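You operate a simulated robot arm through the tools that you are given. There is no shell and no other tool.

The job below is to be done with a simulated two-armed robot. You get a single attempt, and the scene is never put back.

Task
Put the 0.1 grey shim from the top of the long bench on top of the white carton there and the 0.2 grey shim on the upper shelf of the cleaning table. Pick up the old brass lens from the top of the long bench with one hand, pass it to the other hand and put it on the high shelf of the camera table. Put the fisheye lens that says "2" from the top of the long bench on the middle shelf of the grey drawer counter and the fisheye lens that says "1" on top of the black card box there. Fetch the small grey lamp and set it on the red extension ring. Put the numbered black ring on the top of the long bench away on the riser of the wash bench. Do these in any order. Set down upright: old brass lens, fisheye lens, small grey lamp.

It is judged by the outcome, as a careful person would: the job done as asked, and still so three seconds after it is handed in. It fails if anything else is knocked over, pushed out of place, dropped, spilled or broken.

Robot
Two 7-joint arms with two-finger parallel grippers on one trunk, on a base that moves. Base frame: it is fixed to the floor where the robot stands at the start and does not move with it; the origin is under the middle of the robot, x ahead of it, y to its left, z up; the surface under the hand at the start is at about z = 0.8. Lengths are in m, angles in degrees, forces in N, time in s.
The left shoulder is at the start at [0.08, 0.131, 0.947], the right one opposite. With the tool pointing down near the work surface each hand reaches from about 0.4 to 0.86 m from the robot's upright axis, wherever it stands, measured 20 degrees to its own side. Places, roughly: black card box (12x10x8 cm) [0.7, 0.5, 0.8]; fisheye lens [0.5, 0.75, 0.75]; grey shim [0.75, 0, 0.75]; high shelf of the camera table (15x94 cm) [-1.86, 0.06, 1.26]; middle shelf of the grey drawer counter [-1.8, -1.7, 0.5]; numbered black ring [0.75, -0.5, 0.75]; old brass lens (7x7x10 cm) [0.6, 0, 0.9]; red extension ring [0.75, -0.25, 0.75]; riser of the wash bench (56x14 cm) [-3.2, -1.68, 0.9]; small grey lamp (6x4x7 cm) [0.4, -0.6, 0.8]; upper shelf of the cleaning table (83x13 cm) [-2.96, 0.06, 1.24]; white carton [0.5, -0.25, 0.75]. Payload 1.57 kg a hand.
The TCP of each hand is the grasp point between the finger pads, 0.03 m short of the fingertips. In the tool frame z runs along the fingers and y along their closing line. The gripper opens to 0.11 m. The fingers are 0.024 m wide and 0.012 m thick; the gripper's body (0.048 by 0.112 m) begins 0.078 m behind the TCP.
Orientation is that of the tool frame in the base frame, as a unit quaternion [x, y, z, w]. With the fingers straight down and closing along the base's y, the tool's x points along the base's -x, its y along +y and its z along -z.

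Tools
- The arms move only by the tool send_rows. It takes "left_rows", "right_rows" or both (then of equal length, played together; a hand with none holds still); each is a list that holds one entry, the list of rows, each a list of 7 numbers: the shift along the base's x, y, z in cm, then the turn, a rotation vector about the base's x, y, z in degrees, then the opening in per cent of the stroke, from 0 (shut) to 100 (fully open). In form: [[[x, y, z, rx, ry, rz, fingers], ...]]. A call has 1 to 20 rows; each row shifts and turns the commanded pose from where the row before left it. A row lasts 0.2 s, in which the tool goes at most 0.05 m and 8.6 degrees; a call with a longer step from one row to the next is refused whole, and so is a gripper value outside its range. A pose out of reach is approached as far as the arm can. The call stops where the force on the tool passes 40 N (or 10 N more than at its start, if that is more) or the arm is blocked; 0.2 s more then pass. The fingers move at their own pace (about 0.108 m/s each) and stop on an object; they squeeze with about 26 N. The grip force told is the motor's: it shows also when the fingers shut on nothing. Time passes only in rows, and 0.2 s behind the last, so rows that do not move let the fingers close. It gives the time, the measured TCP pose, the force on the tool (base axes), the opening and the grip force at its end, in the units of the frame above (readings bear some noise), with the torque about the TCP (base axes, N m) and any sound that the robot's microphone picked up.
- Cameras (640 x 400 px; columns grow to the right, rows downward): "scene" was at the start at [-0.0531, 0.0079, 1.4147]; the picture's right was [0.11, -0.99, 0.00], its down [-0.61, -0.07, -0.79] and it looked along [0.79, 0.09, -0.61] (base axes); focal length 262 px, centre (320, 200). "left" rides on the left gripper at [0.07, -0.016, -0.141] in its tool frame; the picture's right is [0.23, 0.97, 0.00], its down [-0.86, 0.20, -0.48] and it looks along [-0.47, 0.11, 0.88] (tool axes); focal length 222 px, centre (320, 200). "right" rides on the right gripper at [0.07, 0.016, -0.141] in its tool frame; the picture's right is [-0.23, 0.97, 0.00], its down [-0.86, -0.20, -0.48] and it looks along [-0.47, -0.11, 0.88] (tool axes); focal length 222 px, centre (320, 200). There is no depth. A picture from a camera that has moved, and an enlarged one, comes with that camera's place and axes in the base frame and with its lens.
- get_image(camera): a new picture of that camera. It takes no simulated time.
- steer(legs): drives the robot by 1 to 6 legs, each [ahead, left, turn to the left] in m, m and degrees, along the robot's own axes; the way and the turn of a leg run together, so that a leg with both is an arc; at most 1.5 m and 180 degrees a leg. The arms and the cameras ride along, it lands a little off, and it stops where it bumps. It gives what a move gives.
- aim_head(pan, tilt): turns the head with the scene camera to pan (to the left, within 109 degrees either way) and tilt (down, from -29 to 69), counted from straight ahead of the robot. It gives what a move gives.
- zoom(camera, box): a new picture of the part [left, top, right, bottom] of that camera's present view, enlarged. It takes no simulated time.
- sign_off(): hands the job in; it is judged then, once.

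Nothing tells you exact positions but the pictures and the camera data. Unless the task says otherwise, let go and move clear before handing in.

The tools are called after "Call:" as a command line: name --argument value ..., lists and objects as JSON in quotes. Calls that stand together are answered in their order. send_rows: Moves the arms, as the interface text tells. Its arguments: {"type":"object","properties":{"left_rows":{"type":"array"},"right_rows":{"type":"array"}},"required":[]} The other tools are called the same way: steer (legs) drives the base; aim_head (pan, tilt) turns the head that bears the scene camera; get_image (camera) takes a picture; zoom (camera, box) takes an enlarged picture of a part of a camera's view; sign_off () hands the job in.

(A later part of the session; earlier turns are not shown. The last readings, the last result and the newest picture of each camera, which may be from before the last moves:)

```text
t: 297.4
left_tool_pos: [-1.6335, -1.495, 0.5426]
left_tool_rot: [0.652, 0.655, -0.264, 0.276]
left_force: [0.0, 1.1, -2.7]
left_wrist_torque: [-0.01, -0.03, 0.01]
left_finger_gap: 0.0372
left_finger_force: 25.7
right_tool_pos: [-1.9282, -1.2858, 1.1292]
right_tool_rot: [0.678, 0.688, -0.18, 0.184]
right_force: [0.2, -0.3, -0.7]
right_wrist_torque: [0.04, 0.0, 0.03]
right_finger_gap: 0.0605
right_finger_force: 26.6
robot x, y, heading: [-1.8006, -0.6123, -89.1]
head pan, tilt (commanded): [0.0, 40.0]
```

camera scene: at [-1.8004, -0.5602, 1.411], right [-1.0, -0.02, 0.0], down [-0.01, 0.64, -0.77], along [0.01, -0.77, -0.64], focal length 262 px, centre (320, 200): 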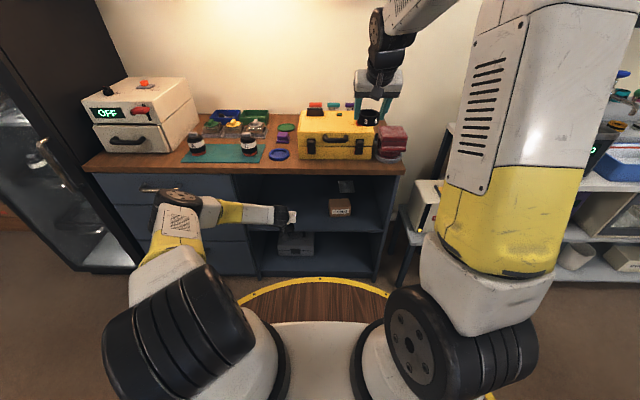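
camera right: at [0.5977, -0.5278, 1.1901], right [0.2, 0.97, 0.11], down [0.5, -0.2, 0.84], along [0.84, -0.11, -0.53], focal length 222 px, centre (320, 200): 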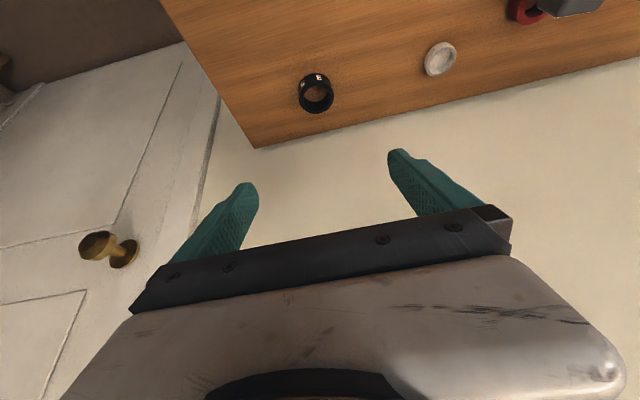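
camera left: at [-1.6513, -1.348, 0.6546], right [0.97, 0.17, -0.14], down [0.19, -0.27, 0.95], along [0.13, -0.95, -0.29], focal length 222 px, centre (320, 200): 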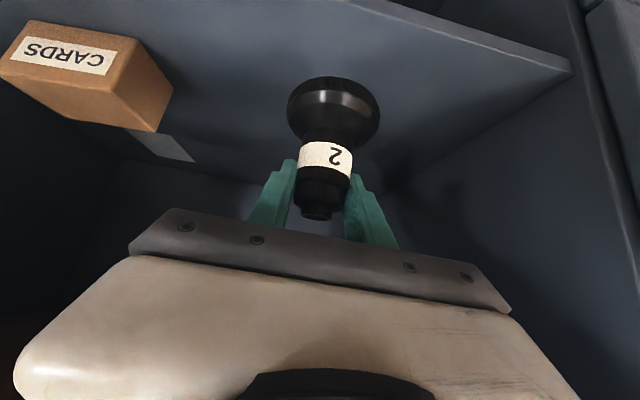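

Call:
send_rows --left_rows '[[[0, 0, -0.2, 0, 0, 0, 0], [0, 0, -0.2, 0, 0, 0, 0], [0, 0, 0, 0, 0, 0, 0]]]'

```text
t: 298.2
left_tool_pos: [-1.6342, -1.4961, 0.5383]
left_tool_rot: [0.65, 0.656, -0.263, 0.277]
left_force: [-0.1, 0.2, -2.7]
left_wrist_torque: [-0.02, -0.01, -0.01]
left_finger_gap: 0.0372
left_finger_force: 26.5
right_tool_pos: [-1.9294, -1.2856, 1.1286]
right_tool_rot: [0.678, 0.689, -0.18, 0.184]
right_force: [-0.3, -0.4, 0.2]
right_wrist_torque: [-0.01, -0.03, 0.02]
right_finger_gap: 0.0604
right_finger_force: 26.0
robot x, y, heading: [-1.7997, -0.6152, -88.9]
head pan, tilt (commanded): [0.0, 40.0]
```

Call:
send_rows --left_rows '[[[0, 0, -0.2, 0, 0, 0, 0], [0, 0, -0.2, 0, 0, 0, 0], [0, 0, 0, 0, 0, 0, 0]]]'

Call:
zoom --camera "left" --box '[200, 40, 440, 240]'

Call:
zoom --camera "scene" --box '[265, 205, 315, 245]'

```text
t: 299.0
left_tool_pos: [-1.6319, -1.4952, 0.534]
left_tool_rot: [0.651, 0.656, -0.264, 0.277]
left_force: [0.2, -0.5, -2.0]
left_wrist_torque: [0.0, 0.02, -0.01]
left_finger_gap: 0.037
left_finger_force: 26.3
right_tool_pos: [-1.9284, -1.2844, 1.1302]
right_tool_rot: [0.678, 0.688, -0.181, 0.185]
right_force: [1.0, 0.6, -1.4]
right_wrist_torque: [0.02, -0.01, 0.02]
right_finger_gap: 0.0604
right_finger_force: 26.1
robot x, y, heading: [-1.8034, -0.6153, -88.9]
head pan, tilt (commanded): [0.0, 40.0]
```

```text
2.00 times, centred on (320, 140) of left
camera zoom: at [-1.6526, -1.3471, 0.5845], right [0.97, 0.17, -0.15], down [0.19, -0.27, 0.95], along [0.13, -0.95, -0.29], focal length 444 px, centre (320, 320)
```

zoom: 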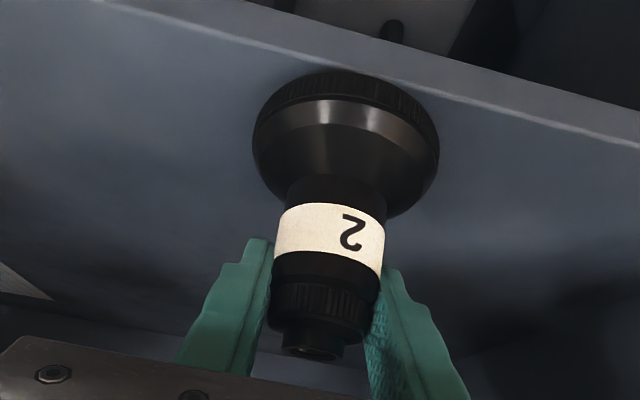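

```text
10.00 times, centred on (290, 225) of scene
camera zoom: at [-1.8004, -0.5603, 1.411], right [-1.0, -0.02, 0.0], down [-0.01, 0.64, -0.77], along [0.01, -0.77, -0.64], focal length 2618 px, centre (620, -50)
```

zoom: 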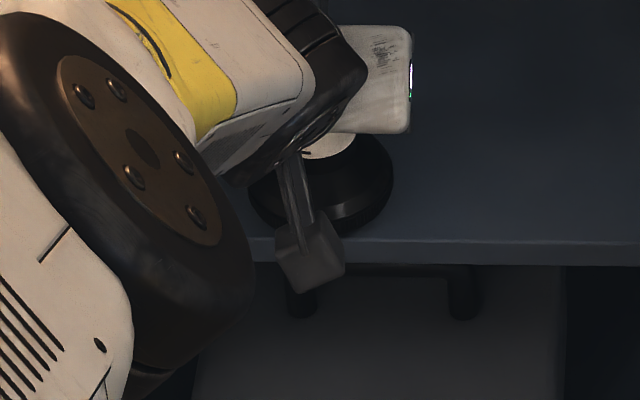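

The shelf is lower and set further back than I judged (front edge near y ≈ -1.46), so the lens must go about 5.5 cm deeper. I raise it 1 cm and move it in.

Call:
send_rows --left_rows '[[[0, 0, 0.5, 0, 0, 0, 0], [0, 0, 0.5, 0, 0, 0, 0], [0, -1.5, 0, 0, 0, 0, 0], [0, -2, 0, 0, 0, 0, 0], [0, -2, 0, 0, 0, 0, 0], [0, 0, 0, 0, 0, 0, 0]]]'

Call:
zoom --camera "left" --box '[200, 20, 480, 240]'

Call:
zoom --camera "scene" --box '[240, 180, 340, 250]'

```text
t: 300.4
left_tool_pos: [-1.6299, -1.5013, 0.5474]
left_tool_rot: [0.651, 0.655, -0.263, 0.279]
left_force: [0.7, -0.3, -1.6]
left_wrist_torque: [0.02, 0.01, 0.01]
left_finger_gap: 0.0373
left_finger_force: 25.9
left hand out of reach, approached as far as the arm can: row 3, 4, 5
right_tool_pos: [-1.9286, -1.2854, 1.1288]
right_tool_rot: [0.677, 0.689, -0.18, 0.185]
right_force: [-0.6, -0.5, -0.1]
right_wrist_torque: [0.05, 0.01, 0.02]
right_finger_gap: 0.0605
right_finger_force: 25.9
robot x, y, heading: [-1.7985, -0.6141, -89.3]
head pan, tilt (commanded): [0.0, 40.0]
```

```text
1.82 times, centred on (340, 130) of left
camera zoom: at [-1.6497, -1.3535, 0.5973], right [0.97, 0.17, -0.14], down [0.19, -0.26, 0.95], along [0.13, -0.95, -0.29], focal length 404 px, centre (284, 327)
```

zoom: 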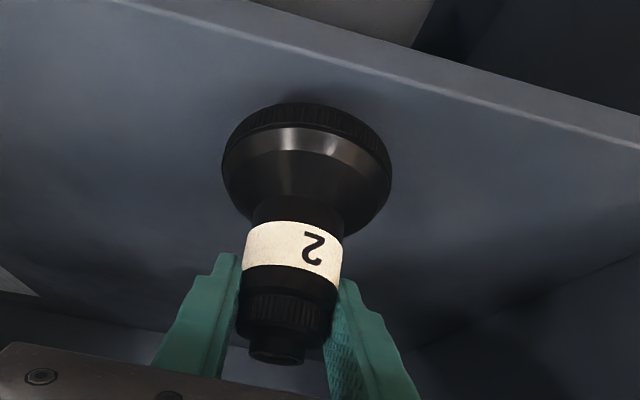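

```text
5.71 times, centred on (290, 215) of scene
camera zoom: at [-1.8004, -0.5603, 1.411], right [-1.0, -0.02, 0.0], down [-0.01, 0.64, -0.77], along [0.01, -0.77, -0.64], focal length 1496 px, centre (491, 114)
```

zoom: 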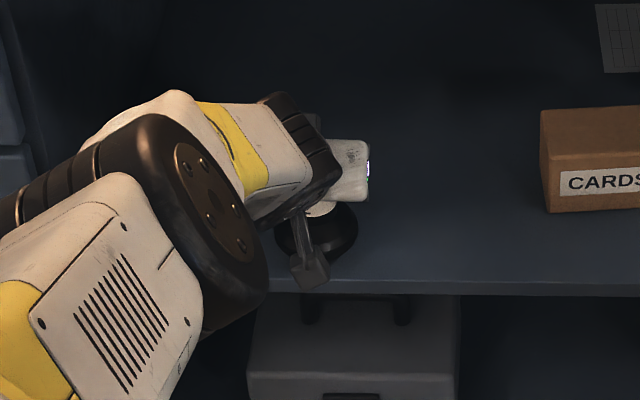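

The arm is at full stretch, so I pull it back 3 cm and drive the base 8 cm forward instead.

Call:
send_rows --left_rows '[[[0, 1.5, 0, 0, 0, 0, 0], [0, 1.5, 0, 0, 0, 0, 0], [0, 0, 0, 0, 0, 0, 0]]]'

Call:
steer --legs '[[0.08, 0, 0]]'

Call:
zoom --camera "left" --box '[200, 20, 480, 240]'

Call:
get_image --camera "scene"

```text
t: 301.2
left_tool_pos: [-1.6272, -1.4776, 0.543]
left_tool_rot: [0.651, 0.659, -0.255, 0.277]
left_force: [0.3, 0.4, -1.4]
left_wrist_torque: [-0.01, -0.02, -0.01]
left_finger_gap: 0.0372
left_finger_force: 26.4
left hand out of reach, approached as far as the arm can: row 1, 2
right_tool_pos: [-1.9275, -1.2844, 1.129]
right_tool_rot: [0.677, 0.689, -0.18, 0.185]
right_force: [-0.3, -0.2, 0.1]
right_wrist_torque: [0.0, 0.0, 0.01]
right_finger_gap: 0.0606
right_finger_force: 25.9
robot x, y, heading: [-1.801, -0.6117, -88.9]
head pan, tilt (commanded): [0.0, 40.0]
```

```text
t: 302.3
left_tool_pos: [-1.627, -1.5574, 0.5433]
left_tool_rot: [0.651, 0.658, -0.255, 0.278]
left_force: [-0.9, -0.6, -1.8]
left_wrist_torque: [0.0, 0.0, -0.02]
left_finger_gap: 0.0372
left_finger_force: 26.1
right_tool_pos: [-1.9288, -1.3643, 1.1278]
right_tool_rot: [0.679, 0.688, -0.18, 0.184]
right_force: [0.1, 0.4, -0.4]
right_wrist_torque: [0.0, -0.02, -0.02]
right_finger_gap: 0.0607
right_finger_force: 26.3
robot x, y, heading: [-1.8007, -0.6952, -89.1]
head pan, tilt (commanded): [0.0, 40.0]
```

```text
1.82 times, centred on (340, 130) of left
camera zoom: at [-1.6476, -1.4094, 0.5955], right [0.97, 0.18, -0.13], down [0.18, -0.28, 0.94], along [0.14, -0.94, -0.3], focal length 404 px, centre (284, 327)
```

zoom: 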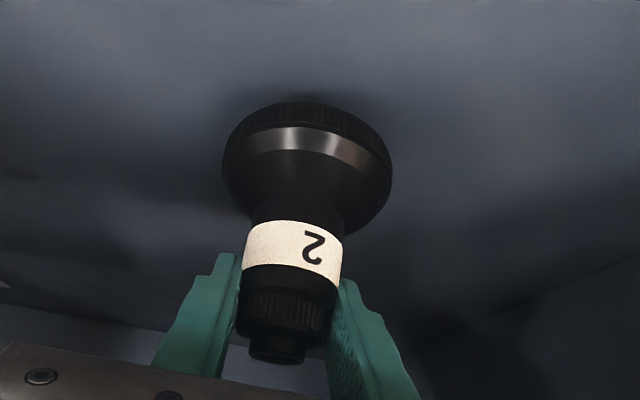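

```text
taken
camera scene: at [-1.799, -0.6403, 1.411], right [-1.0, -0.02, 0.0], down [-0.01, 0.64, -0.77], along [0.01, -0.77, -0.64], focal length 262 px, centre (320, 200)
```

scene: 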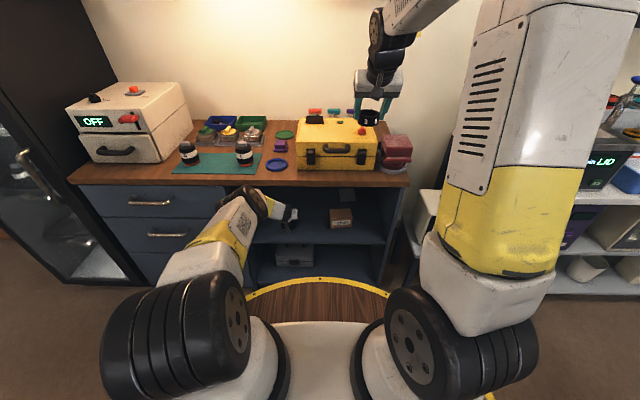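

The lens is deep enough now. I check that the arm can still go down from here.

Call:
send_rows --left_rows '[[[0, 0, -0.4, 0, 0, 0, 0], [0, 0, -0.4, 0, 0, 0, 0], [0, 0, 0, 0, 0, 0, 0]]]'

Call:
zoom --camera "scene" --box '[180, 160, 340, 280]'

```text
t: 303.1
left_tool_pos: [-1.625, -1.5577, 0.5364]
left_tool_rot: [0.651, 0.659, -0.255, 0.277]
left_force: [-0.1, 0.3, -2.1]
left_wrist_torque: [-0.01, -0.01, 0.02]
left_finger_gap: 0.0373
left_finger_force: 26.3
right_tool_pos: [-1.9277, -1.3642, 1.1283]
right_tool_rot: [0.678, 0.688, -0.18, 0.185]
right_force: [0.2, 0.0, 0.4]
right_wrist_torque: [0.01, -0.01, 0.02]
right_finger_gap: 0.0606
right_finger_force: 25.7
robot x, y, heading: [-1.8014, -0.6913, -89.0]
head pan, tilt (commanded): [0.0, 40.0]
```

```text
3.33 times, centred on (260, 220) of scene
camera zoom: at [-1.799, -0.6403, 1.411], right [-1.0, -0.02, 0.0], down [-0.01, 0.64, -0.77], along [0.01, -0.77, -0.64], focal length 873 px, centre (520, 133)
```

zoom: 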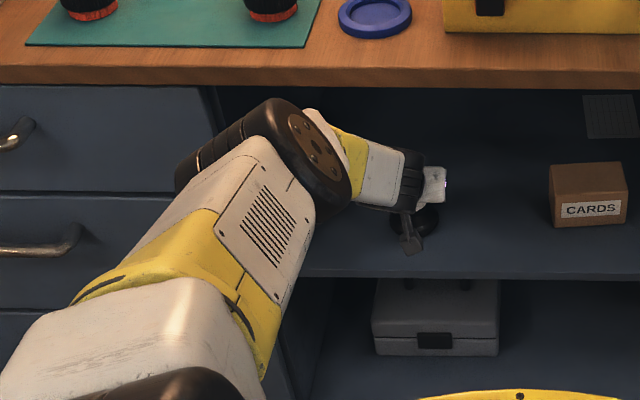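

Call:
send_rows --left_rows '[[[0, 0, -0.3, 0, 0, 0, 0], [0, 0, -0.2, 0, 0, 0, 0], [0, 0, -0.2, 0, 0, 0, 0], [0, 0, 0, 0, 0, 0, 0]]]'

```text
t: 304.1
left_tool_pos: [-1.6258, -1.5571, 0.5296]
left_tool_rot: [0.651, 0.659, -0.255, 0.278]
left_force: [-1.0, 1.0, 5.4]
left_wrist_torque: [-0.13, 0.2, -0.01]
left_finger_gap: 0.037
left_finger_force: 25.9
right_tool_pos: [-1.9273, -1.3646, 1.1295]
right_tool_rot: [0.678, 0.688, -0.181, 0.184]
right_force: [0.2, -0.5, -0.6]
right_wrist_torque: [0.01, -0.03, 0.02]
right_finger_gap: 0.0606
right_finger_force: 25.7
robot x, y, heading: [-1.8024, -0.6931, -89.0]
head pan, tilt (commanded): [0.0, 40.0]
```

Contact: the lens stands on the shelf (z ≈ 0.461). I open the fingers and check before withdrawing.

Call:
send_rows --left_rows '[[[0, 0, 0, 0, 0, 0, 50], [0, 0, 0, 0, 0, 0, 65], [0, 0, 0, 0, 0, 0, 80], [0, 0, 0, 0, 0, 0, 80], [0, 0, 0, 0, 0, 0, 80]]]'

Call:
zoom --camera "left" --box '[160, 20, 480, 240]'

```text
t: 305.3
left_tool_pos: [-1.627, -1.5569, 0.5272]
left_tool_rot: [0.652, 0.658, -0.256, 0.277]
left_force: [-0.5, -0.9, -0.1]
left_wrist_torque: [0.01, 0.01, -0.01]
left_finger_gap: 0.088
left_finger_force: 0.0
right_tool_pos: [-1.9282, -1.3638, 1.1277]
right_tool_rot: [0.678, 0.688, -0.181, 0.184]
right_force: [-0.9, 0.7, 0.2]
right_wrist_torque: [0.03, -0.01, 0.01]
right_finger_gap: 0.0605
right_finger_force: 25.9
robot x, y, heading: [-1.7995, -0.6941, -89.2]
head pan, tilt (commanded): [0.0, 40.0]
```

```text
1.82 times, centred on (320, 130) of left
camera zoom: at [-1.6475, -1.4094, 0.5806], right [0.97, 0.18, -0.13], down [0.18, -0.28, 0.94], along [0.14, -0.94, -0.3], focal length 404 px, centre (320, 327)
```

zoom: 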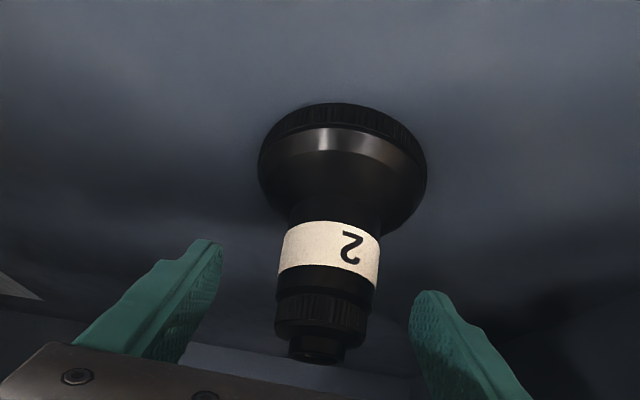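

The lens stands free and upright. I back the base straight out.

Call:
steer --legs '[[-0.16, 0, 0]]'

Call:
get_image --camera "left"

Call:
get_image --camera "scene"

```text
t: 306.7
left_tool_pos: [-1.6319, -1.394, 0.5276]
left_tool_rot: [0.653, 0.657, -0.256, 0.276]
left_force: [0.0, 0.0, -0.4]
left_wrist_torque: [-0.03, 0.03, -0.02]
left_finger_gap: 0.088
left_finger_force: 0.0
right_tool_pos: [-1.9312, -1.2016, 1.129]
right_tool_rot: [0.679, 0.687, -0.181, 0.184]
right_force: [0.0, -0.1, 0.1]
right_wrist_torque: [0.01, -0.02, 0.01]
right_finger_gap: 0.0606
right_finger_force: 25.9
robot x, y, heading: [-1.8019, -0.531, -89.2]
head pan, tilt (commanded): [0.0, 40.0]
```

```text
taken
camera left: at [-1.6523, -1.247, 0.5806], right [0.97, 0.18, -0.13], down [0.18, -0.28, 0.94], along [0.13, -0.94, -0.3], focal length 222 px, centre (320, 200)
```

left: 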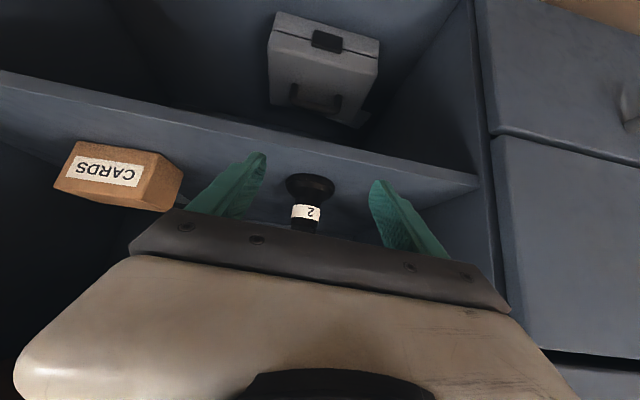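

```text
taken
camera scene: at [-1.8013, -0.4774, 1.411], right [-1.0, -0.01, 0.0], down [-0.01, 0.64, -0.77], along [0.01, -0.77, -0.64], focal length 262 px, centre (320, 200)
```

scene: 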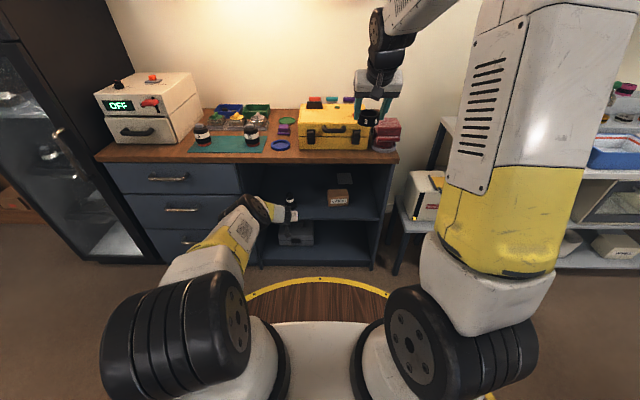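

Lens "2" stands upright on the middle shelf. I draw the left hand back from under the counter edge, then raise it.

Call:
send_rows --left_rows '[[[0, 3, 0, 0, 0, 0, 80], [0, 3, 0.5, 0, 0, 0, 80], [0, 3, 1, 0, 0, 0, 80], [0, 1, 3, 0, 0, 0, 80], [0, 0, 4, 0, 0, 0, 80], [0, 0, 4, 0, 0, 0, 80], [0, 0, 4, 0, 0, 0, 80], [0, 0, 4, 0, 0, 0, 80]]]'

Call:
get_image --camera "scene"

```text
t: 308.5
left_tool_pos: [-1.6289, -1.2944, 0.7333]
left_tool_rot: [0.653, 0.657, -0.255, 0.276]
left_force: [-0.4, 0.2, -0.5]
left_wrist_torque: [-0.03, -0.02, 0.02]
left_finger_gap: 0.0881
left_finger_force: 0.0
right_tool_pos: [-1.9327, -1.2019, 1.1285]
right_tool_rot: [0.679, 0.687, -0.181, 0.184]
right_force: [-1.1, 0.3, -0.8]
right_wrist_torque: [0.03, 0.01, 0.03]
right_finger_gap: 0.0603
right_finger_force: 25.8
robot x, y, heading: [-1.8, -0.531, -89.4]
head pan, tilt (commanded): [0.0, 40.0]
```

```text
taken
camera scene: at [-1.8012, -0.4775, 1.411], right [-1.0, -0.01, 0.0], down [-0.01, 0.64, -0.77], along [0.01, -0.77, -0.64], focal length 262 px, centre (320, 200)
```

scene: 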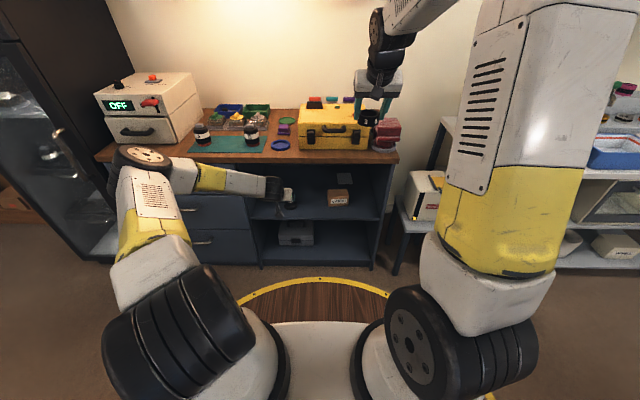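

Call:
send_rows --left_rows '[[[0, 0, 4.4, 0, 0, 0, 80], [0, 0, 4.4, 0, 0, 0, 80], [0, 0, 4.4, 0, 0, 0, 80], [0, 0, 4.4, 0, 0, 0, 80], [0, 0.5, 4.4, 0, 0, 0, 80], [0, 1, 4, 7.5, 0, 0, 80], [0, 1, 4, 7.5, 0, 0, 80], [0, 1, 4, 7.5, 0, 0, 80], [0, 1, 4, 7.5, 0, 0, 80], [0, 1, 3, 7.5, 0, 0, 80], [0, 1, 1, 7.5, 0, 0, 100]]]'

Call:
get_image --camera "scene"

Call:
zoom --camera "scene" --box '[220, 140, 400, 280]'

```text
t: 310.9
left_tool_pos: [-1.6331, -1.2288, 1.1544]
left_tool_rot: [0.709, 0.705, 0.016, 0.007]
left_force: [0.0, 0.0, 0.6]
left_wrist_torque: [-0.02, -0.01, 0.0]
left_finger_gap: 0.1102
left_finger_force: 0.1
right_tool_pos: [-1.9324, -1.2014, 1.1282]
right_tool_rot: [0.679, 0.687, -0.181, 0.184]
right_force: [-0.4, -0.3, -0.8]
right_wrist_torque: [0.01, 0.01, 0.01]
right_finger_gap: 0.0604
right_finger_force: 26.1
robot x, y, heading: [-1.8013, -0.5306, -89.2]
head pan, tilt (commanded): [0.0, 40.0]
```

```text
taken
camera scene: at [-1.8013, -0.477, 1.411], right [-1.0, -0.01, 0.0], down [-0.01, 0.64, -0.77], along [0.01, -0.77, -0.64], focal length 262 px, centre (320, 200)
```

scene: 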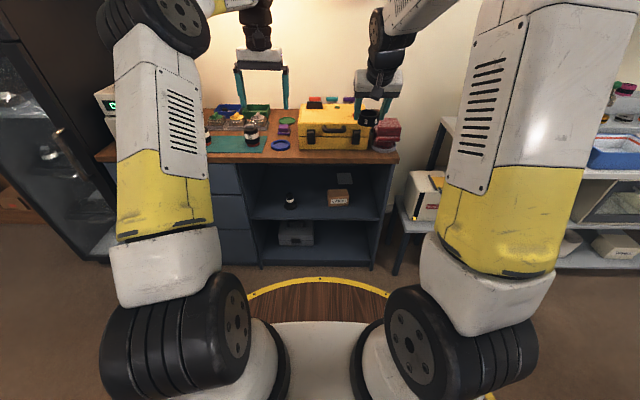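

```text
2.86 times, centred on (310, 210) of scene
camera zoom: at [-1.8013, -0.477, 1.411], right [-1.0, -0.01, 0.0], down [-0.01, 0.64, -0.77], along [0.01, -0.77, -0.64], focal length 748 px, centre (349, 171)
```

zoom: 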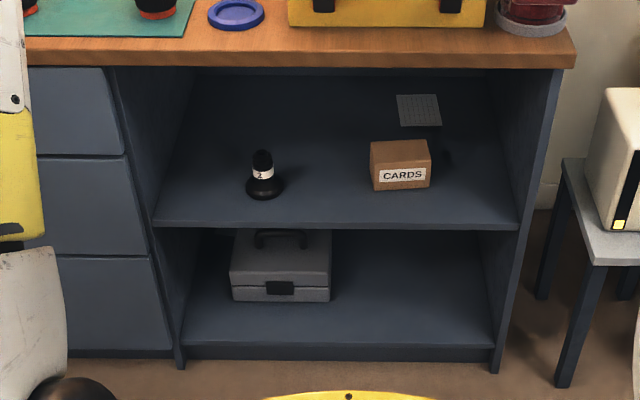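

Lens "2" is clearly standing on the middle shelf. The last item is the ring: I turn along the aisle, drive to the wash bench and face it.

Call:
steer --legs '[[0.08, 0, 0], [0, 0, 89.2], [0, -0.2, 0], [-1.48, 0, 0]]'

Call:
aim_head --pan -90 --tilt 30

Call:
get_image --camera "scene"

```text
t: 323.8
left_tool_pos: [-2.5827, -0.6186, 1.1541]
left_tool_rot: [0.024, 1.0, 0.017, -0.007]
left_force: [-0.3, 0.1, -0.7]
left_wrist_torque: [0.02, 0.0, 0.02]
left_finger_gap: 0.1098
left_finger_force: 0.1
right_tool_pos: [-2.6232, -0.9156, 1.1282]
right_tool_rot: [0.015, 0.966, -0.003, 0.258]
right_force: [-0.3, -0.5, 0.0]
right_wrist_torque: [-0.05, 0.01, -0.01]
right_finger_gap: 0.0603
right_finger_force: 25.6
robot x, y, heading: [-3.2893, -0.7562, -1.6]
head pan, tilt (commanded): [0.0, 40.0]
```

```text
t: 325.4
left_tool_pos: [-2.5824, -0.6179, 1.1545]
left_tool_rot: [0.023, 1.0, 0.015, -0.007]
left_force: [-0.2, 0.1, -0.5]
left_wrist_torque: [0.02, -0.03, -0.05]
left_finger_gap: 0.1101
left_finger_force: 0.0
right_tool_pos: [-2.624, -0.9165, 1.1289]
right_tool_rot: [0.015, 0.966, -0.003, 0.257]
right_force: [0.0, 0.2, -0.5]
right_wrist_torque: [0.02, 0.0, -0.02]
right_finger_gap: 0.0604
right_finger_force: 26.0
robot x, y, heading: [-3.2899, -0.7578, -1.4]
head pan, tilt (commanded): [-90.0, 30.0]
```

```text
taken
camera scene: at [-3.4298, -0.845, 1.4263], right [-1.0, 0.03, 0.0], down [0.01, 0.5, -0.87], along [-0.02, -0.87, -0.5], focal length 262 px, centre (320, 200)
```

scene: 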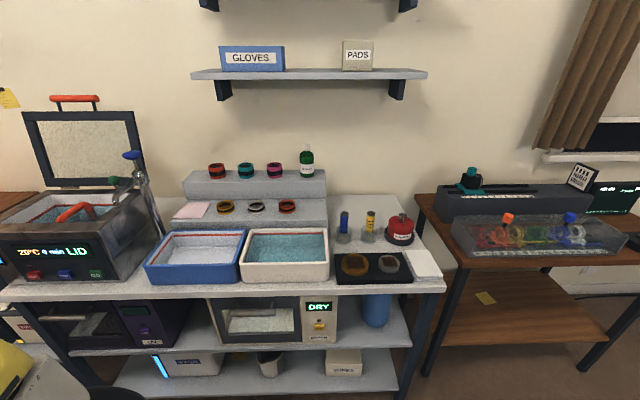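

I pull the left hand in to keep clear of the wall shelf, then turn to face the wash bench.

Call:
send_rows --left_rows '[[[-4, 0.5, 0, 0, 0, 0, 100], [-4, 0.5, 0, 0, 0, 0, 100], [-4, 0.5, 0, 0, 0, 0, 100], [-4, 0.5, 0, 0, 0, 0, 100], [-4, 0.5, 0, 0, 0, 0, 100]]]'

Call:
steer --legs '[[0, 0, -88.6]]'

Call:
aim_head --pan 0 --tilt 35

Call:
get_image --camera "scene"

Call:
get_image --camera "right"

```text
t: 326.6
left_tool_pos: [-2.7817, -0.5926, 1.1521]
left_tool_rot: [0.024, 1.0, 0.015, -0.007]
left_force: [0.3, -0.7, 0.4]
left_wrist_torque: [-0.02, 0.0, 0.0]
left_finger_gap: 0.1103
left_finger_force: 0.1
right_tool_pos: [-2.6241, -0.9154, 1.1283]
right_tool_rot: [0.015, 0.966, -0.003, 0.257]
right_force: [0.0, -0.1, -0.3]
right_wrist_torque: [0.0, 0.01, 0.01]
right_finger_gap: 0.0604
right_finger_force: 25.3
robot x, y, heading: [-3.2883, -0.7577, -1.5]
head pan, tilt (commanded): [-90.0, 30.0]
```

```text
t: 330.8
left_tool_pos: [-3.1242, -1.2632, 1.1526]
left_tool_rot: [0.723, 0.691, 0.016, 0.007]
left_force: [-0.2, 0.4, 0.8]
left_wrist_torque: [-0.03, -0.01, -0.05]
left_finger_gap: 0.11
left_finger_force: 0.1
right_tool_pos: [-3.4469, -1.4208, 1.1284]
right_tool_rot: [0.693, 0.673, -0.185, 0.181]
right_force: [1.0, 0.2, 0.2]
right_wrist_torque: [0.02, -0.02, -0.01]
right_finger_gap: 0.0603
right_finger_force: 25.5
robot x, y, heading: [-3.2897, -0.7581, -91.7]
head pan, tilt (commanded): [-90.0, 30.0]
```

```text
t: 332.5
left_tool_pos: [-3.1239, -1.263, 1.1528]
left_tool_rot: [0.723, 0.691, 0.016, 0.006]
left_force: [0.2, 0.4, -0.3]
left_wrist_torque: [-0.01, 0.0, 0.02]
left_finger_gap: 0.1103
left_finger_force: 0.0
right_tool_pos: [-3.4466, -1.4214, 1.1279]
right_tool_rot: [0.693, 0.673, -0.184, 0.18]
right_force: [-0.4, -0.3, -0.5]
right_wrist_torque: [0.0, -0.01, -0.01]
right_finger_gap: 0.0603
right_finger_force: 26.1
robot x, y, heading: [-3.2885, -0.7575, -91.4]
head pan, tilt (commanded): [0.0, 35.0]
```

```text
taken
camera scene: at [-3.2864, -0.7069, 1.4185], right [-1.0, 0.03, 0.0], down [0.02, 0.57, -0.82], along [-0.02, -0.82, -0.57], focal length 262 px, centre (320, 200)
```

scene: 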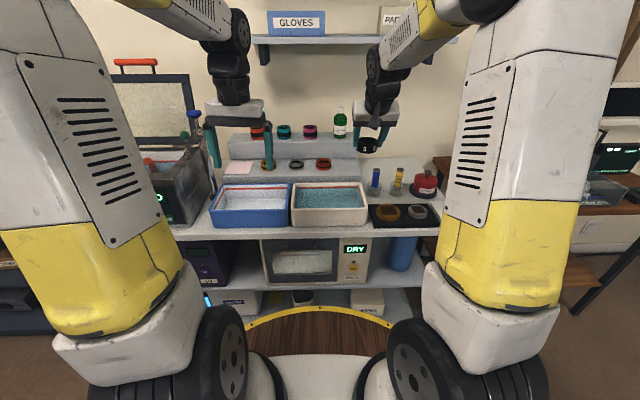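

```text
taken
camera right: at [-3.4269, -1.2916, 1.2166], right [0.97, -0.23, 0.11], down [-0.21, -0.5, 0.84], along [-0.13, -0.84, -0.53], focal length 222 px, centre (320, 200)
```

right: 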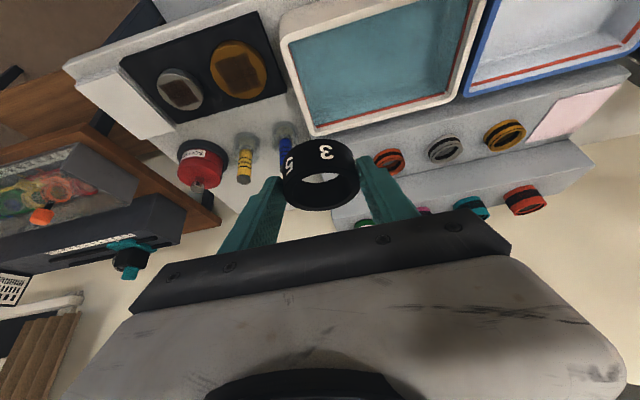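

Call:
zoom --camera "scene" --box '[220, 110, 420, 240]'

Call:
zoom --camera "right" --box '[220, 80, 560, 260]'

```text
3.08 times, centred on (320, 175) of scene
camera zoom: at [-3.2864, -0.7069, 1.4185], right [-1.0, 0.03, 0.0], down [0.02, 0.57, -0.82], along [-0.02, -0.82, -0.57], focal length 805 px, centre (320, 277)
```

zoom: 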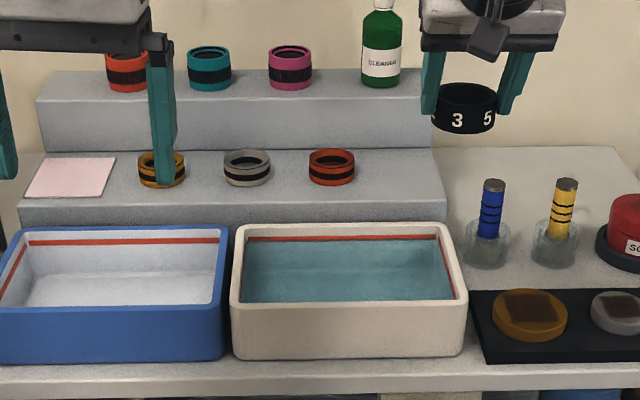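

```text
1.88 times, centred on (390, 170) of right
camera zoom: at [-3.4269, -1.2916, 1.2166], right [0.97, -0.23, 0.11], down [-0.21, -0.5, 0.84], along [-0.13, -0.84, -0.53], focal length 418 px, centre (188, 256)
```

zoom: 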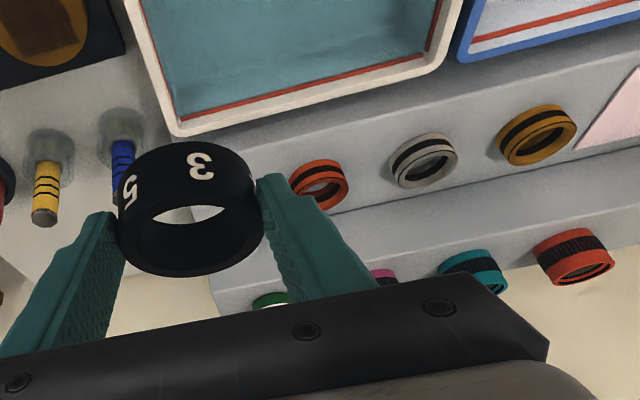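

The lower step is at z = 0.90, y from -1.62 to -1.765, with 11.5 cm free between the red ring and its end (x ≈ -3.36 to -3.475). I drive forward 25 cm so the ring comes over it.

Call:
steer --legs '[[0.25, 0, 0]]'

Call:
get_image --camera "right"

Call:
get_image --camera "scene"

```text
t: 334.3
left_tool_pos: [-3.1329, -1.5157, 1.153]
left_tool_rot: [0.724, 0.689, 0.016, 0.007]
left_force: [-0.1, 0.1, 0.4]
left_wrist_torque: [-0.01, 0.01, 0.01]
left_finger_gap: 0.1102
left_finger_force: 0.2
right_tool_pos: [-3.4569, -1.6721, 1.129]
right_tool_rot: [0.694, 0.672, -0.185, 0.18]
right_force: [0.0, 0.5, 0.2]
right_wrist_torque: [0.0, 0.0, -0.01]
right_finger_gap: 0.0607
right_finger_force: 26.0
robot x, y, heading: [-3.2934, -1.007, -92.0]
head pan, tilt (commanded): [0.0, 35.0]
```

```text
taken
camera right: at [-3.4366, -1.5422, 1.2167], right [0.97, -0.23, 0.11], down [-0.22, -0.5, 0.84], along [-0.14, -0.84, -0.53], focal length 222 px, centre (320, 200)
```

right: 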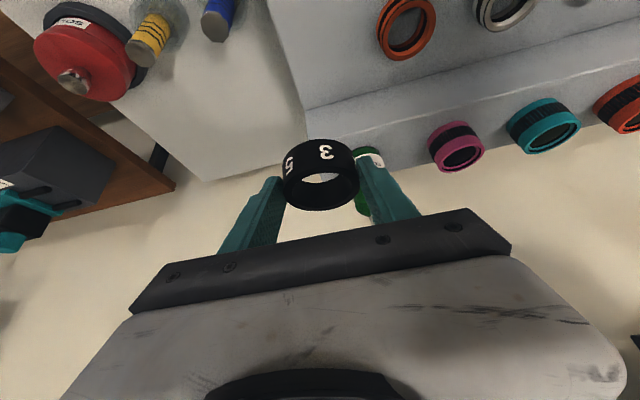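

```text
taken
camera scene: at [-3.2935, -0.9581, 1.4185], right [-1.0, 0.03, 0.0], down [0.02, 0.57, -0.82], along [-0.03, -0.82, -0.57], focal length 262 px, centre (320, 200)
```

scene: 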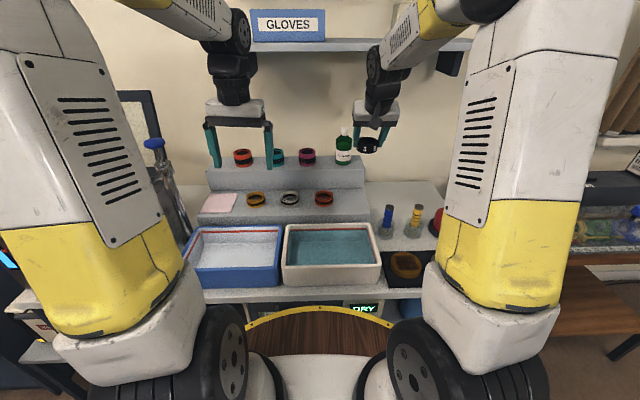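

Call:
send_rows --right_rows '[[[1.65, -0.6, 0, 0, 0, 0, 0], [1.65, -0.6, 0, 0, 0, 0, 0], [0, 0, -4, 0, 0, 0, 0], [0, 0, -4, 0, 0, 0, 0], [0, 0, -4, 0, 0, 0, 0], [0, 0, -3, 0, 0, 0, 0], [0, 0, 0, 0, 0, 0, 0]]]'

Call:
get_image --camera "right"

Call:
zoom --camera "scene" --box '[280, 110, 420, 240]'

```text
t: 335.9
left_tool_pos: [-3.134, -1.5159, 1.1529]
left_tool_rot: [0.725, 0.689, 0.016, 0.006]
left_force: [0.3, 0.4, 0.2]
left_wrist_torque: [0.02, -0.02, 0.0]
left_finger_gap: 0.1102
left_finger_force: 0.0
right_tool_pos: [-3.4223, -1.6822, 0.9788]
right_tool_rot: [0.694, 0.672, -0.185, 0.18]
right_force: [-0.8, 1.1, -0.9]
right_wrist_torque: [0.02, -0.01, 0.02]
right_finger_gap: 0.0604
right_finger_force: 26.2
robot x, y, heading: [-3.2924, -1.0049, -91.9]
head pan, tilt (commanded): [0.0, 35.0]
```

```text
taken
camera right: at [-3.4023, -1.5534, 1.067], right [0.97, -0.23, 0.11], down [-0.22, -0.5, 0.84], along [-0.14, -0.84, -0.53], focal length 222 px, centre (320, 200)
```

right: 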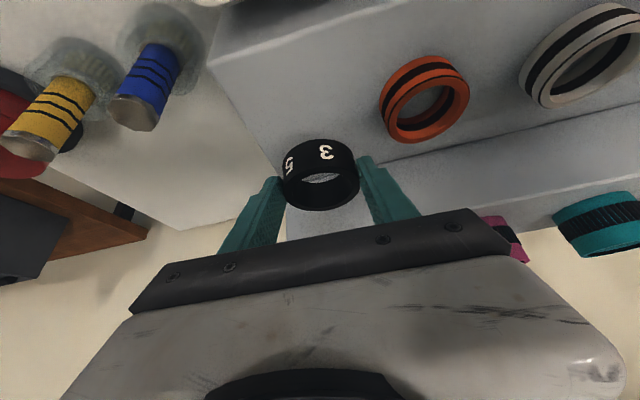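

```text
3.08 times, centred on (350, 175) of scene
camera zoom: at [-3.2935, -0.9582, 1.4185], right [-1.0, 0.03, 0.0], down [0.02, 0.57, -0.82], along [-0.03, -0.82, -0.57], focal length 805 px, centre (228, 277)
```

zoom: 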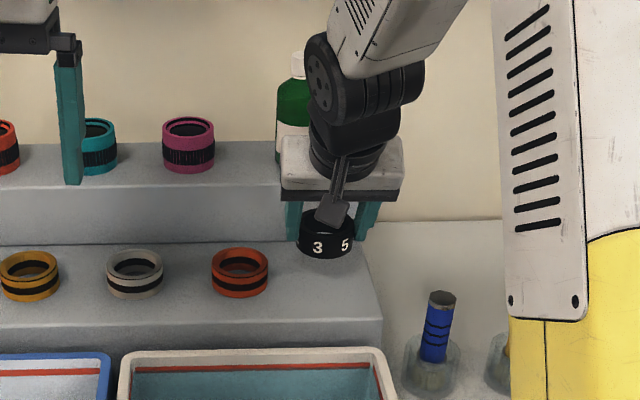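

The ring hovers above the middle of the free spot. I lower it.

Call:
send_rows --right_rows '[[[0, 0, -2, 0, 0, 0, 0], [0, 0, -1.2, 0, 0, 0, 0], [0, 0, -0.4, 0, 0, 0, 0], [0, 0, 0, 0, 0, 0, 0]]]'

Call:
zoom --camera "scene" --box '[300, 150, 400, 230]'

```text
t: 336.9
left_tool_pos: [-3.134, -1.514, 1.1524]
left_tool_rot: [0.724, 0.689, 0.016, 0.006]
left_force: [0.1, 0.3, -0.9]
left_wrist_torque: [0.02, -0.02, 0.01]
left_finger_gap: 0.1099
left_finger_force: 0.1
right_tool_pos: [-3.4244, -1.684, 0.9433]
right_tool_rot: [0.695, 0.672, -0.185, 0.18]
right_force: [-0.5, -0.2, 0.0]
right_wrist_torque: [0.02, 0.01, 0.0]
right_finger_gap: 0.0604
right_finger_force: 25.7
robot x, y, heading: [-3.297, -1.0041, -91.7]
head pan, tilt (commanded): [0.0, 35.0]
```

```text
5.00 times, centred on (350, 190) of scene
camera zoom: at [-3.2935, -0.9582, 1.4185], right [-1.0, 0.03, 0.0], down [0.02, 0.57, -0.82], along [-0.03, -0.82, -0.57], focal length 1309 px, centre (170, 250)
```

zoom: 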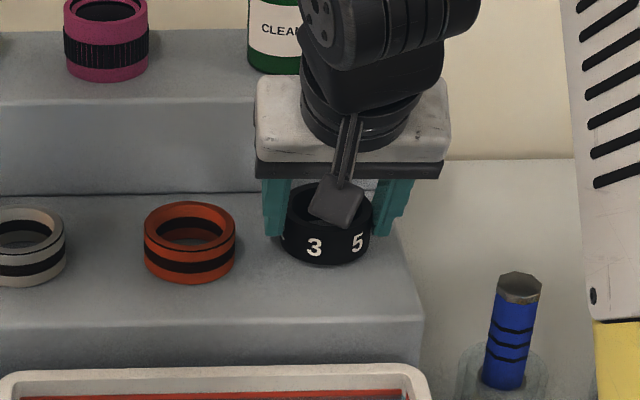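

Call:
send_rows --right_rows '[[[0, 0, -0.2, 0, 0, 0, 0], [0, 0, -0.2, 0, 0, 0, 0], [0, 0, -0.1, 0, 0, 0, 0], [0, 0, 0, 0, 0, 0, 0]]]'

```text
t: 337.9
left_tool_pos: [-3.1337, -1.5142, 1.1527]
left_tool_rot: [0.725, 0.688, 0.016, 0.006]
left_force: [-0.7, -0.2, -0.1]
left_wrist_torque: [0.01, 0.0, -0.01]
left_finger_gap: 0.1099
left_finger_force: 0.0
right_tool_pos: [-3.4247, -1.6853, 0.9404]
right_tool_rot: [0.694, 0.672, -0.184, 0.18]
right_force: [1.1, 1.5, 12.0]
right_wrist_torque: [0.1, 0.1, -0.01]
right_finger_gap: 0.0604
right_finger_force: 25.9
robot x, y, heading: [-3.2954, -1.0083, -91.9]
head pan, tilt (commanded): [0.0, 35.0]
```

Contact. I ease off, open slightly and withdraw along the hand's axis.

Call:
send_rows --right_rows '[[[0, 0, 0.15, 0, 0, 0, 0], [0, 0, 0, 0, 0, 0, 65], [0, 0, 0, 0, 0, 0, 65], [0, 0, 0, 0, 0, 0, 65], [0, 0.5, 0.9, 0, 0, 0, 65], [0, 1.2, 2.1, 0, 0, 0, 65], [0, 2, 3.4, 0, 0, 0, 65], [0, 2, 3.5, 0, 0, 0, 65], [0, 2, 3.5, 0, 0, 0, 65]]]'

Call:
zoom --camera "scene" --box '[270, 130, 400, 230]'

Call:
get_image --camera "right"

```text
t: 339.9
left_tool_pos: [-3.1325, -1.5153, 1.1519]
left_tool_rot: [0.725, 0.689, 0.015, 0.007]
left_force: [0.1, 0.3, -1.2]
left_wrist_torque: [0.03, 0.01, 0.0]
left_finger_gap: 0.1099
left_finger_force: 0.1
right_tool_pos: [-3.4207, -1.6072, 1.0713]
right_tool_rot: [0.695, 0.671, -0.185, 0.178]
right_force: [0.1, 0.0, -0.2]
right_wrist_torque: [-0.01, 0.01, 0.0]
right_finger_gap: 0.0712
right_finger_force: 0.0
robot x, y, heading: [-3.2988, -1.0077, -91.7]
head pan, tilt (commanded): [0.0, 35.0]
```

```text
4.00 times, centred on (335, 180) of scene
camera zoom: at [-3.2934, -0.9586, 1.4185], right [-1.0, 0.03, 0.0], down [0.02, 0.57, -0.82], along [-0.03, -0.82, -0.57], focal length 1047 px, centre (260, 280)
```

zoom: 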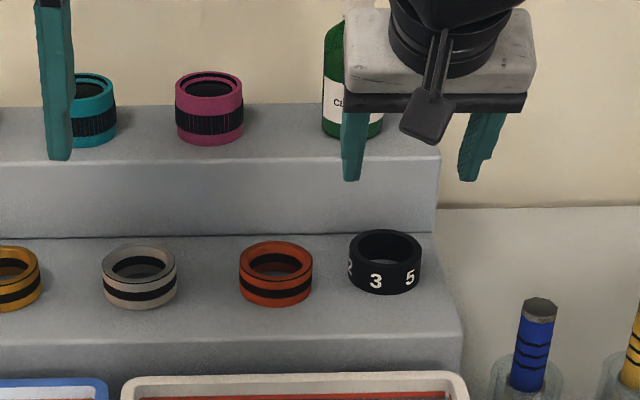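

```text
taken
camera right: at [-3.4014, -1.4767, 1.16], right [0.97, -0.23, 0.11], down [-0.22, -0.5, 0.84], along [-0.14, -0.84, -0.53], focal length 222 px, centre (320, 200)
```

right: 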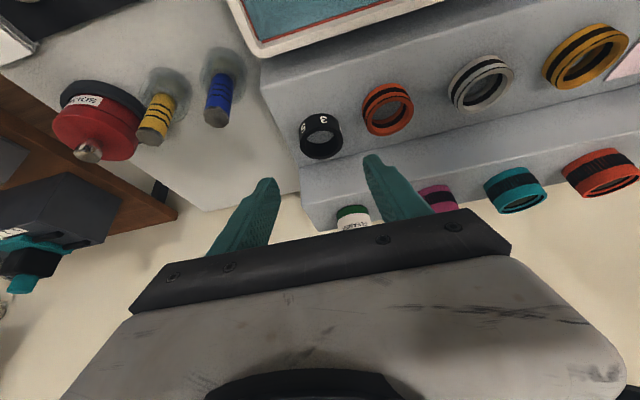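

The numbered ring sits on the riser. I raise the hand, back away, and take a last look around.

Call:
send_rows --right_rows '[[[0, 1, 3, 0, 0, 0, 80], [0, 0, 3, 0, 0, 0, 100], [0, 0, 1, 0, 0, 0, 100]]]'

Call:
steer --legs '[[-0.2, 0, 0]]'

Call:
zoom --camera "scene" --box '[220, 110, 420, 240]'

Call:
steer --legs '[[0, 0, 91.7]]'

Call:
aim_head --pan 85 --tilt 12

Call:
get_image --camera "scene"

```text
t: 340.7
left_tool_pos: [-3.1333, -1.5155, 1.1526]
left_tool_rot: [0.725, 0.688, 0.016, 0.006]
left_force: [0.2, 0.3, 1.2]
left_wrist_torque: [0.03, 0.03, 0.0]
left_finger_gap: 0.11
left_finger_force: 0.0
right_tool_pos: [-3.4231, -1.5966, 1.1439]
right_tool_rot: [0.695, 0.671, -0.185, 0.179]
right_force: [0.6, -0.2, -0.2]
right_wrist_torque: [0.02, 0.01, 0.02]
right_finger_gap: 0.11
right_finger_force: 0.1
robot x, y, heading: [-3.2966, -1.0063, -91.9]
head pan, tilt (commanded): [0.0, 35.0]
```

```text
t: 342.3
left_tool_pos: [-3.1249, -1.3144, 1.1519]
left_tool_rot: [0.722, 0.692, 0.016, 0.007]
left_force: [-0.1, -0.4, -0.2]
left_wrist_torque: [0.0, 0.01, -0.01]
left_finger_gap: 0.1099
left_finger_force: 0.0
right_tool_pos: [-3.4152, -1.3964, 1.1435]
right_tool_rot: [0.693, 0.674, -0.185, 0.18]
right_force: [0.1, 0.2, 0.2]
right_wrist_torque: [0.01, -0.01, -0.01]
right_finger_gap: 0.11
right_finger_force: 0.0
robot x, y, heading: [-3.2928, -0.809, -91.7]
head pan, tilt (commanded): [0.0, 35.0]
```

```text
3.08 times, centred on (320, 175) of scene
camera zoom: at [-3.288, -0.7571, 1.4185], right [-1.0, 0.03, 0.0], down [0.01, 0.57, -0.82], along [-0.02, -0.82, -0.57], focal length 805 px, centre (320, 277)
```

zoom: 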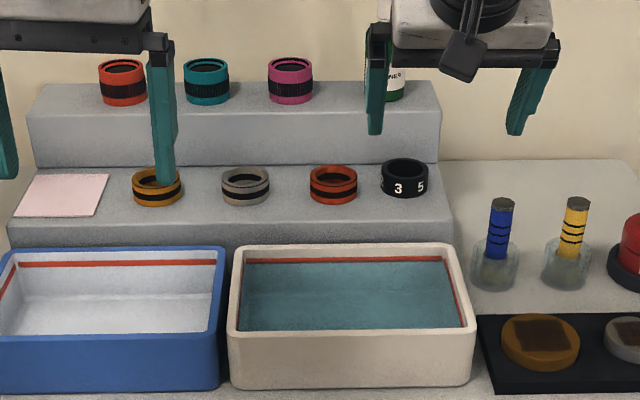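

```text
t: 346.6
left_tool_pos: [-2.7909, -0.6205, 1.1526]
left_tool_rot: [0.0, 1.0, 0.016, -0.007]
left_force: [-0.4, 0.0, 0.4]
left_wrist_torque: [0.0, 0.02, 0.0]
left_finger_gap: 0.1099
left_finger_force: 0.0
right_tool_pos: [-2.696, -0.906, 1.1428]
right_tool_rot: [-0.008, 0.966, 0.004, 0.258]
right_force: [-0.2, -1.0, 0.3]
right_wrist_torque: [-0.01, 0.0, -0.01]
right_finger_gap: 0.1101
right_finger_force: 0.1
robot x, y, heading: [-3.2915, -0.8034, 1.1]
head pan, tilt (commanded): [0.0, 35.0]
```

```text
t: 348.2
left_tool_pos: [-2.7916, -0.6191, 1.153]
left_tool_rot: [0.001, 1.0, 0.016, -0.008]
left_force: [-0.7, 0.2, 0.8]
left_wrist_torque: [0.0, 0.04, 0.0]
left_finger_gap: 0.1102
left_finger_force: 0.1
right_tool_pos: [-2.6959, -0.9056, 1.1429]
right_tool_rot: [-0.007, 0.966, 0.002, 0.259]
right_force: [0.2, 0.1, -0.1]
right_wrist_torque: [-0.01, -0.01, 0.02]
right_finger_gap: 0.11
right_finger_force: 0.2
robot x, y, heading: [-3.2913, -0.8067, 1.0]
head pan, tilt (commanded): [85.0, 12.0]
```

```text
taken
camera scene: at [-3.4226, -0.7181, 1.4554], right [1.0, -0.07, 0.0], down [-0.01, -0.21, -0.98], along [0.07, 0.98, -0.21], focal length 262 px, centre (320, 200)
```

scene: 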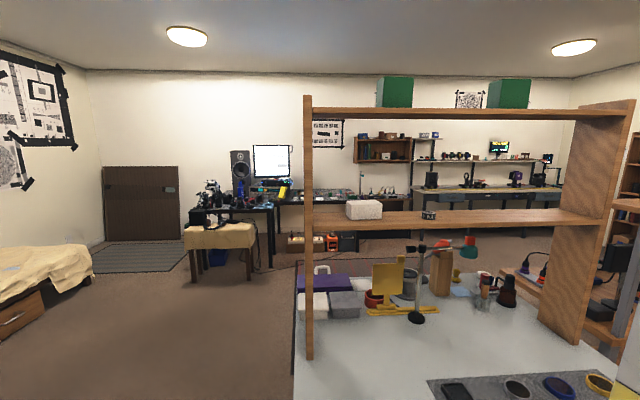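

Ring and shim 0.2 are in place. I drive back toward the bench to recheck the high shelf and the bench items before handing in.

Call:
steer --legs '[[0, 0, -1.0], [1.4, 0, 0]]'

Call:
aim_head --pan 85 --tilt 12

Call:
get_image --camera "scene"

Call:
steer --legs '[[1.45, 0, 0]]'

Call:
aim_head --pan 40 --tilt 25

Call:
get_image --camera "scene"

```text
t: 355.4
left_tool_pos: [-1.4348, -0.6158, 1.1527]
left_tool_rot: [0.005, 1.0, 0.015, -0.006]
left_force: [0.3, 0.6, 0.2]
left_wrist_torque: [-0.02, -0.01, -0.02]
left_finger_gap: 0.1098
left_finger_force: 0.0
right_tool_pos: [-1.3412, -0.9037, 1.1425]
right_tool_rot: [-0.003, 0.966, 0.001, 0.258]
right_force: [-0.7, -0.2, -0.1]
right_wrist_torque: [0.0, 0.01, 0.0]
right_finger_gap: 0.1102
right_finger_force: 0.2
robot x, y, heading: [-1.9338, -0.7974, 0.6]
head pan, tilt (commanded): [85.0, 12.0]
```

```text
t: 355.9
left_tool_pos: [-1.4348, -0.6165, 1.1526]
left_tool_rot: [0.004, 1.0, 0.016, -0.007]
left_force: [-0.5, 0.6, -1.0]
left_wrist_torque: [0.01, 0.0, -0.01]
left_finger_gap: 0.1101
left_finger_force: 0.0
right_tool_pos: [-1.3405, -0.9046, 1.144]
right_tool_rot: [-0.004, 0.966, 0.002, 0.258]
right_force: [-0.6, -0.1, 0.5]
right_wrist_torque: [0.03, 0.02, -0.01]
right_finger_gap: 0.1099
right_finger_force: 0.1
robot x, y, heading: [-1.9333, -0.7974, 0.6]
head pan, tilt (commanded): [85.0, 12.0]
```

```text
taken
camera scene: at [-2.0671, -0.7102, 1.4554], right [1.0, -0.08, 0.0], down [-0.02, -0.21, -0.98], along [0.08, 0.98, -0.21], focal length 262 px, centre (320, 200)
```

scene: 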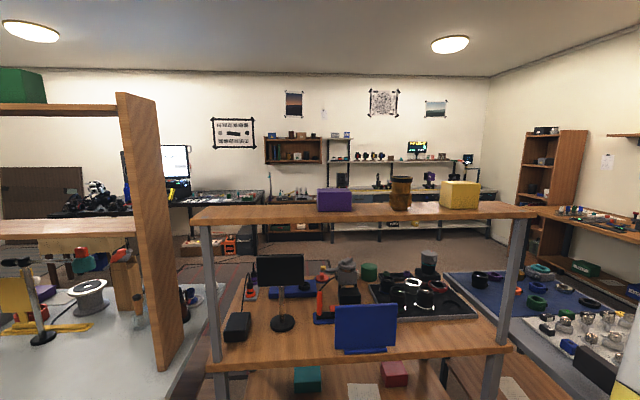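

```text
t: 363.1
left_tool_pos: [0.0148, -0.6085, 1.1529]
left_tool_rot: [0.007, 1.0, 0.016, -0.007]
left_force: [0.0, -0.1, -0.3]
left_wrist_torque: [0.04, -0.01, 0.0]
left_finger_gap: 0.11
left_finger_force: 0.0
right_tool_pos: [0.1057, -0.8951, 1.1438]
right_tool_rot: [-0.002, 0.966, 0.002, 0.257]
right_force: [0.5, 0.2, -0.4]
right_wrist_torque: [-0.03, 0.0, -0.03]
right_finger_gap: 0.11
right_finger_force: 0.0
robot x, y, heading: [-0.4867, -0.7894, 0.2]
head pan, tilt (commanded): [85.0, 12.0]
```

```text
t: 364.3
left_tool_pos: [0.0132, -0.6088, 1.1521]
left_tool_rot: [0.007, 1.0, 0.016, -0.007]
left_force: [0.1, -1.3, -0.3]
left_wrist_torque: [-0.03, 0.0, -0.02]
left_finger_gap: 0.1099
left_finger_force: 0.1
right_tool_pos: [0.1045, -0.8954, 1.1426]
right_tool_rot: [-0.002, 0.966, 0.001, 0.258]
right_force: [0.1, -0.4, 0.3]
right_wrist_torque: [0.02, 0.01, -0.04]
right_finger_gap: 0.1101
right_finger_force: 0.0
robot x, y, heading: [-0.4879, -0.7919, 0.2]
head pan, tilt (commanded): [40.0, 25.0]
```

```text
taken
camera scene: at [-0.5562, -0.7323, 1.4343], right [0.65, -0.76, 0.0], down [-0.32, -0.27, -0.91], along [0.69, 0.59, -0.42], focal length 262 px, centre (320, 200)
```

scene: 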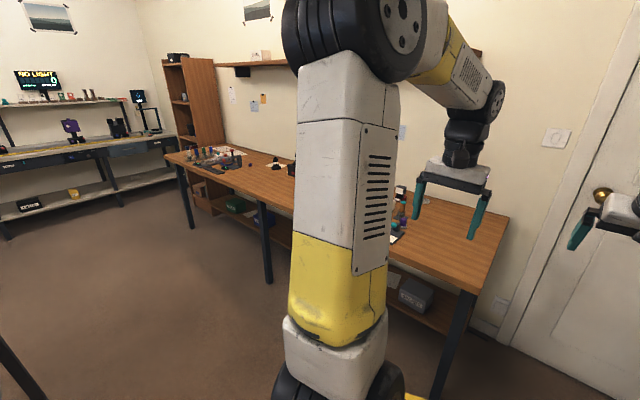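

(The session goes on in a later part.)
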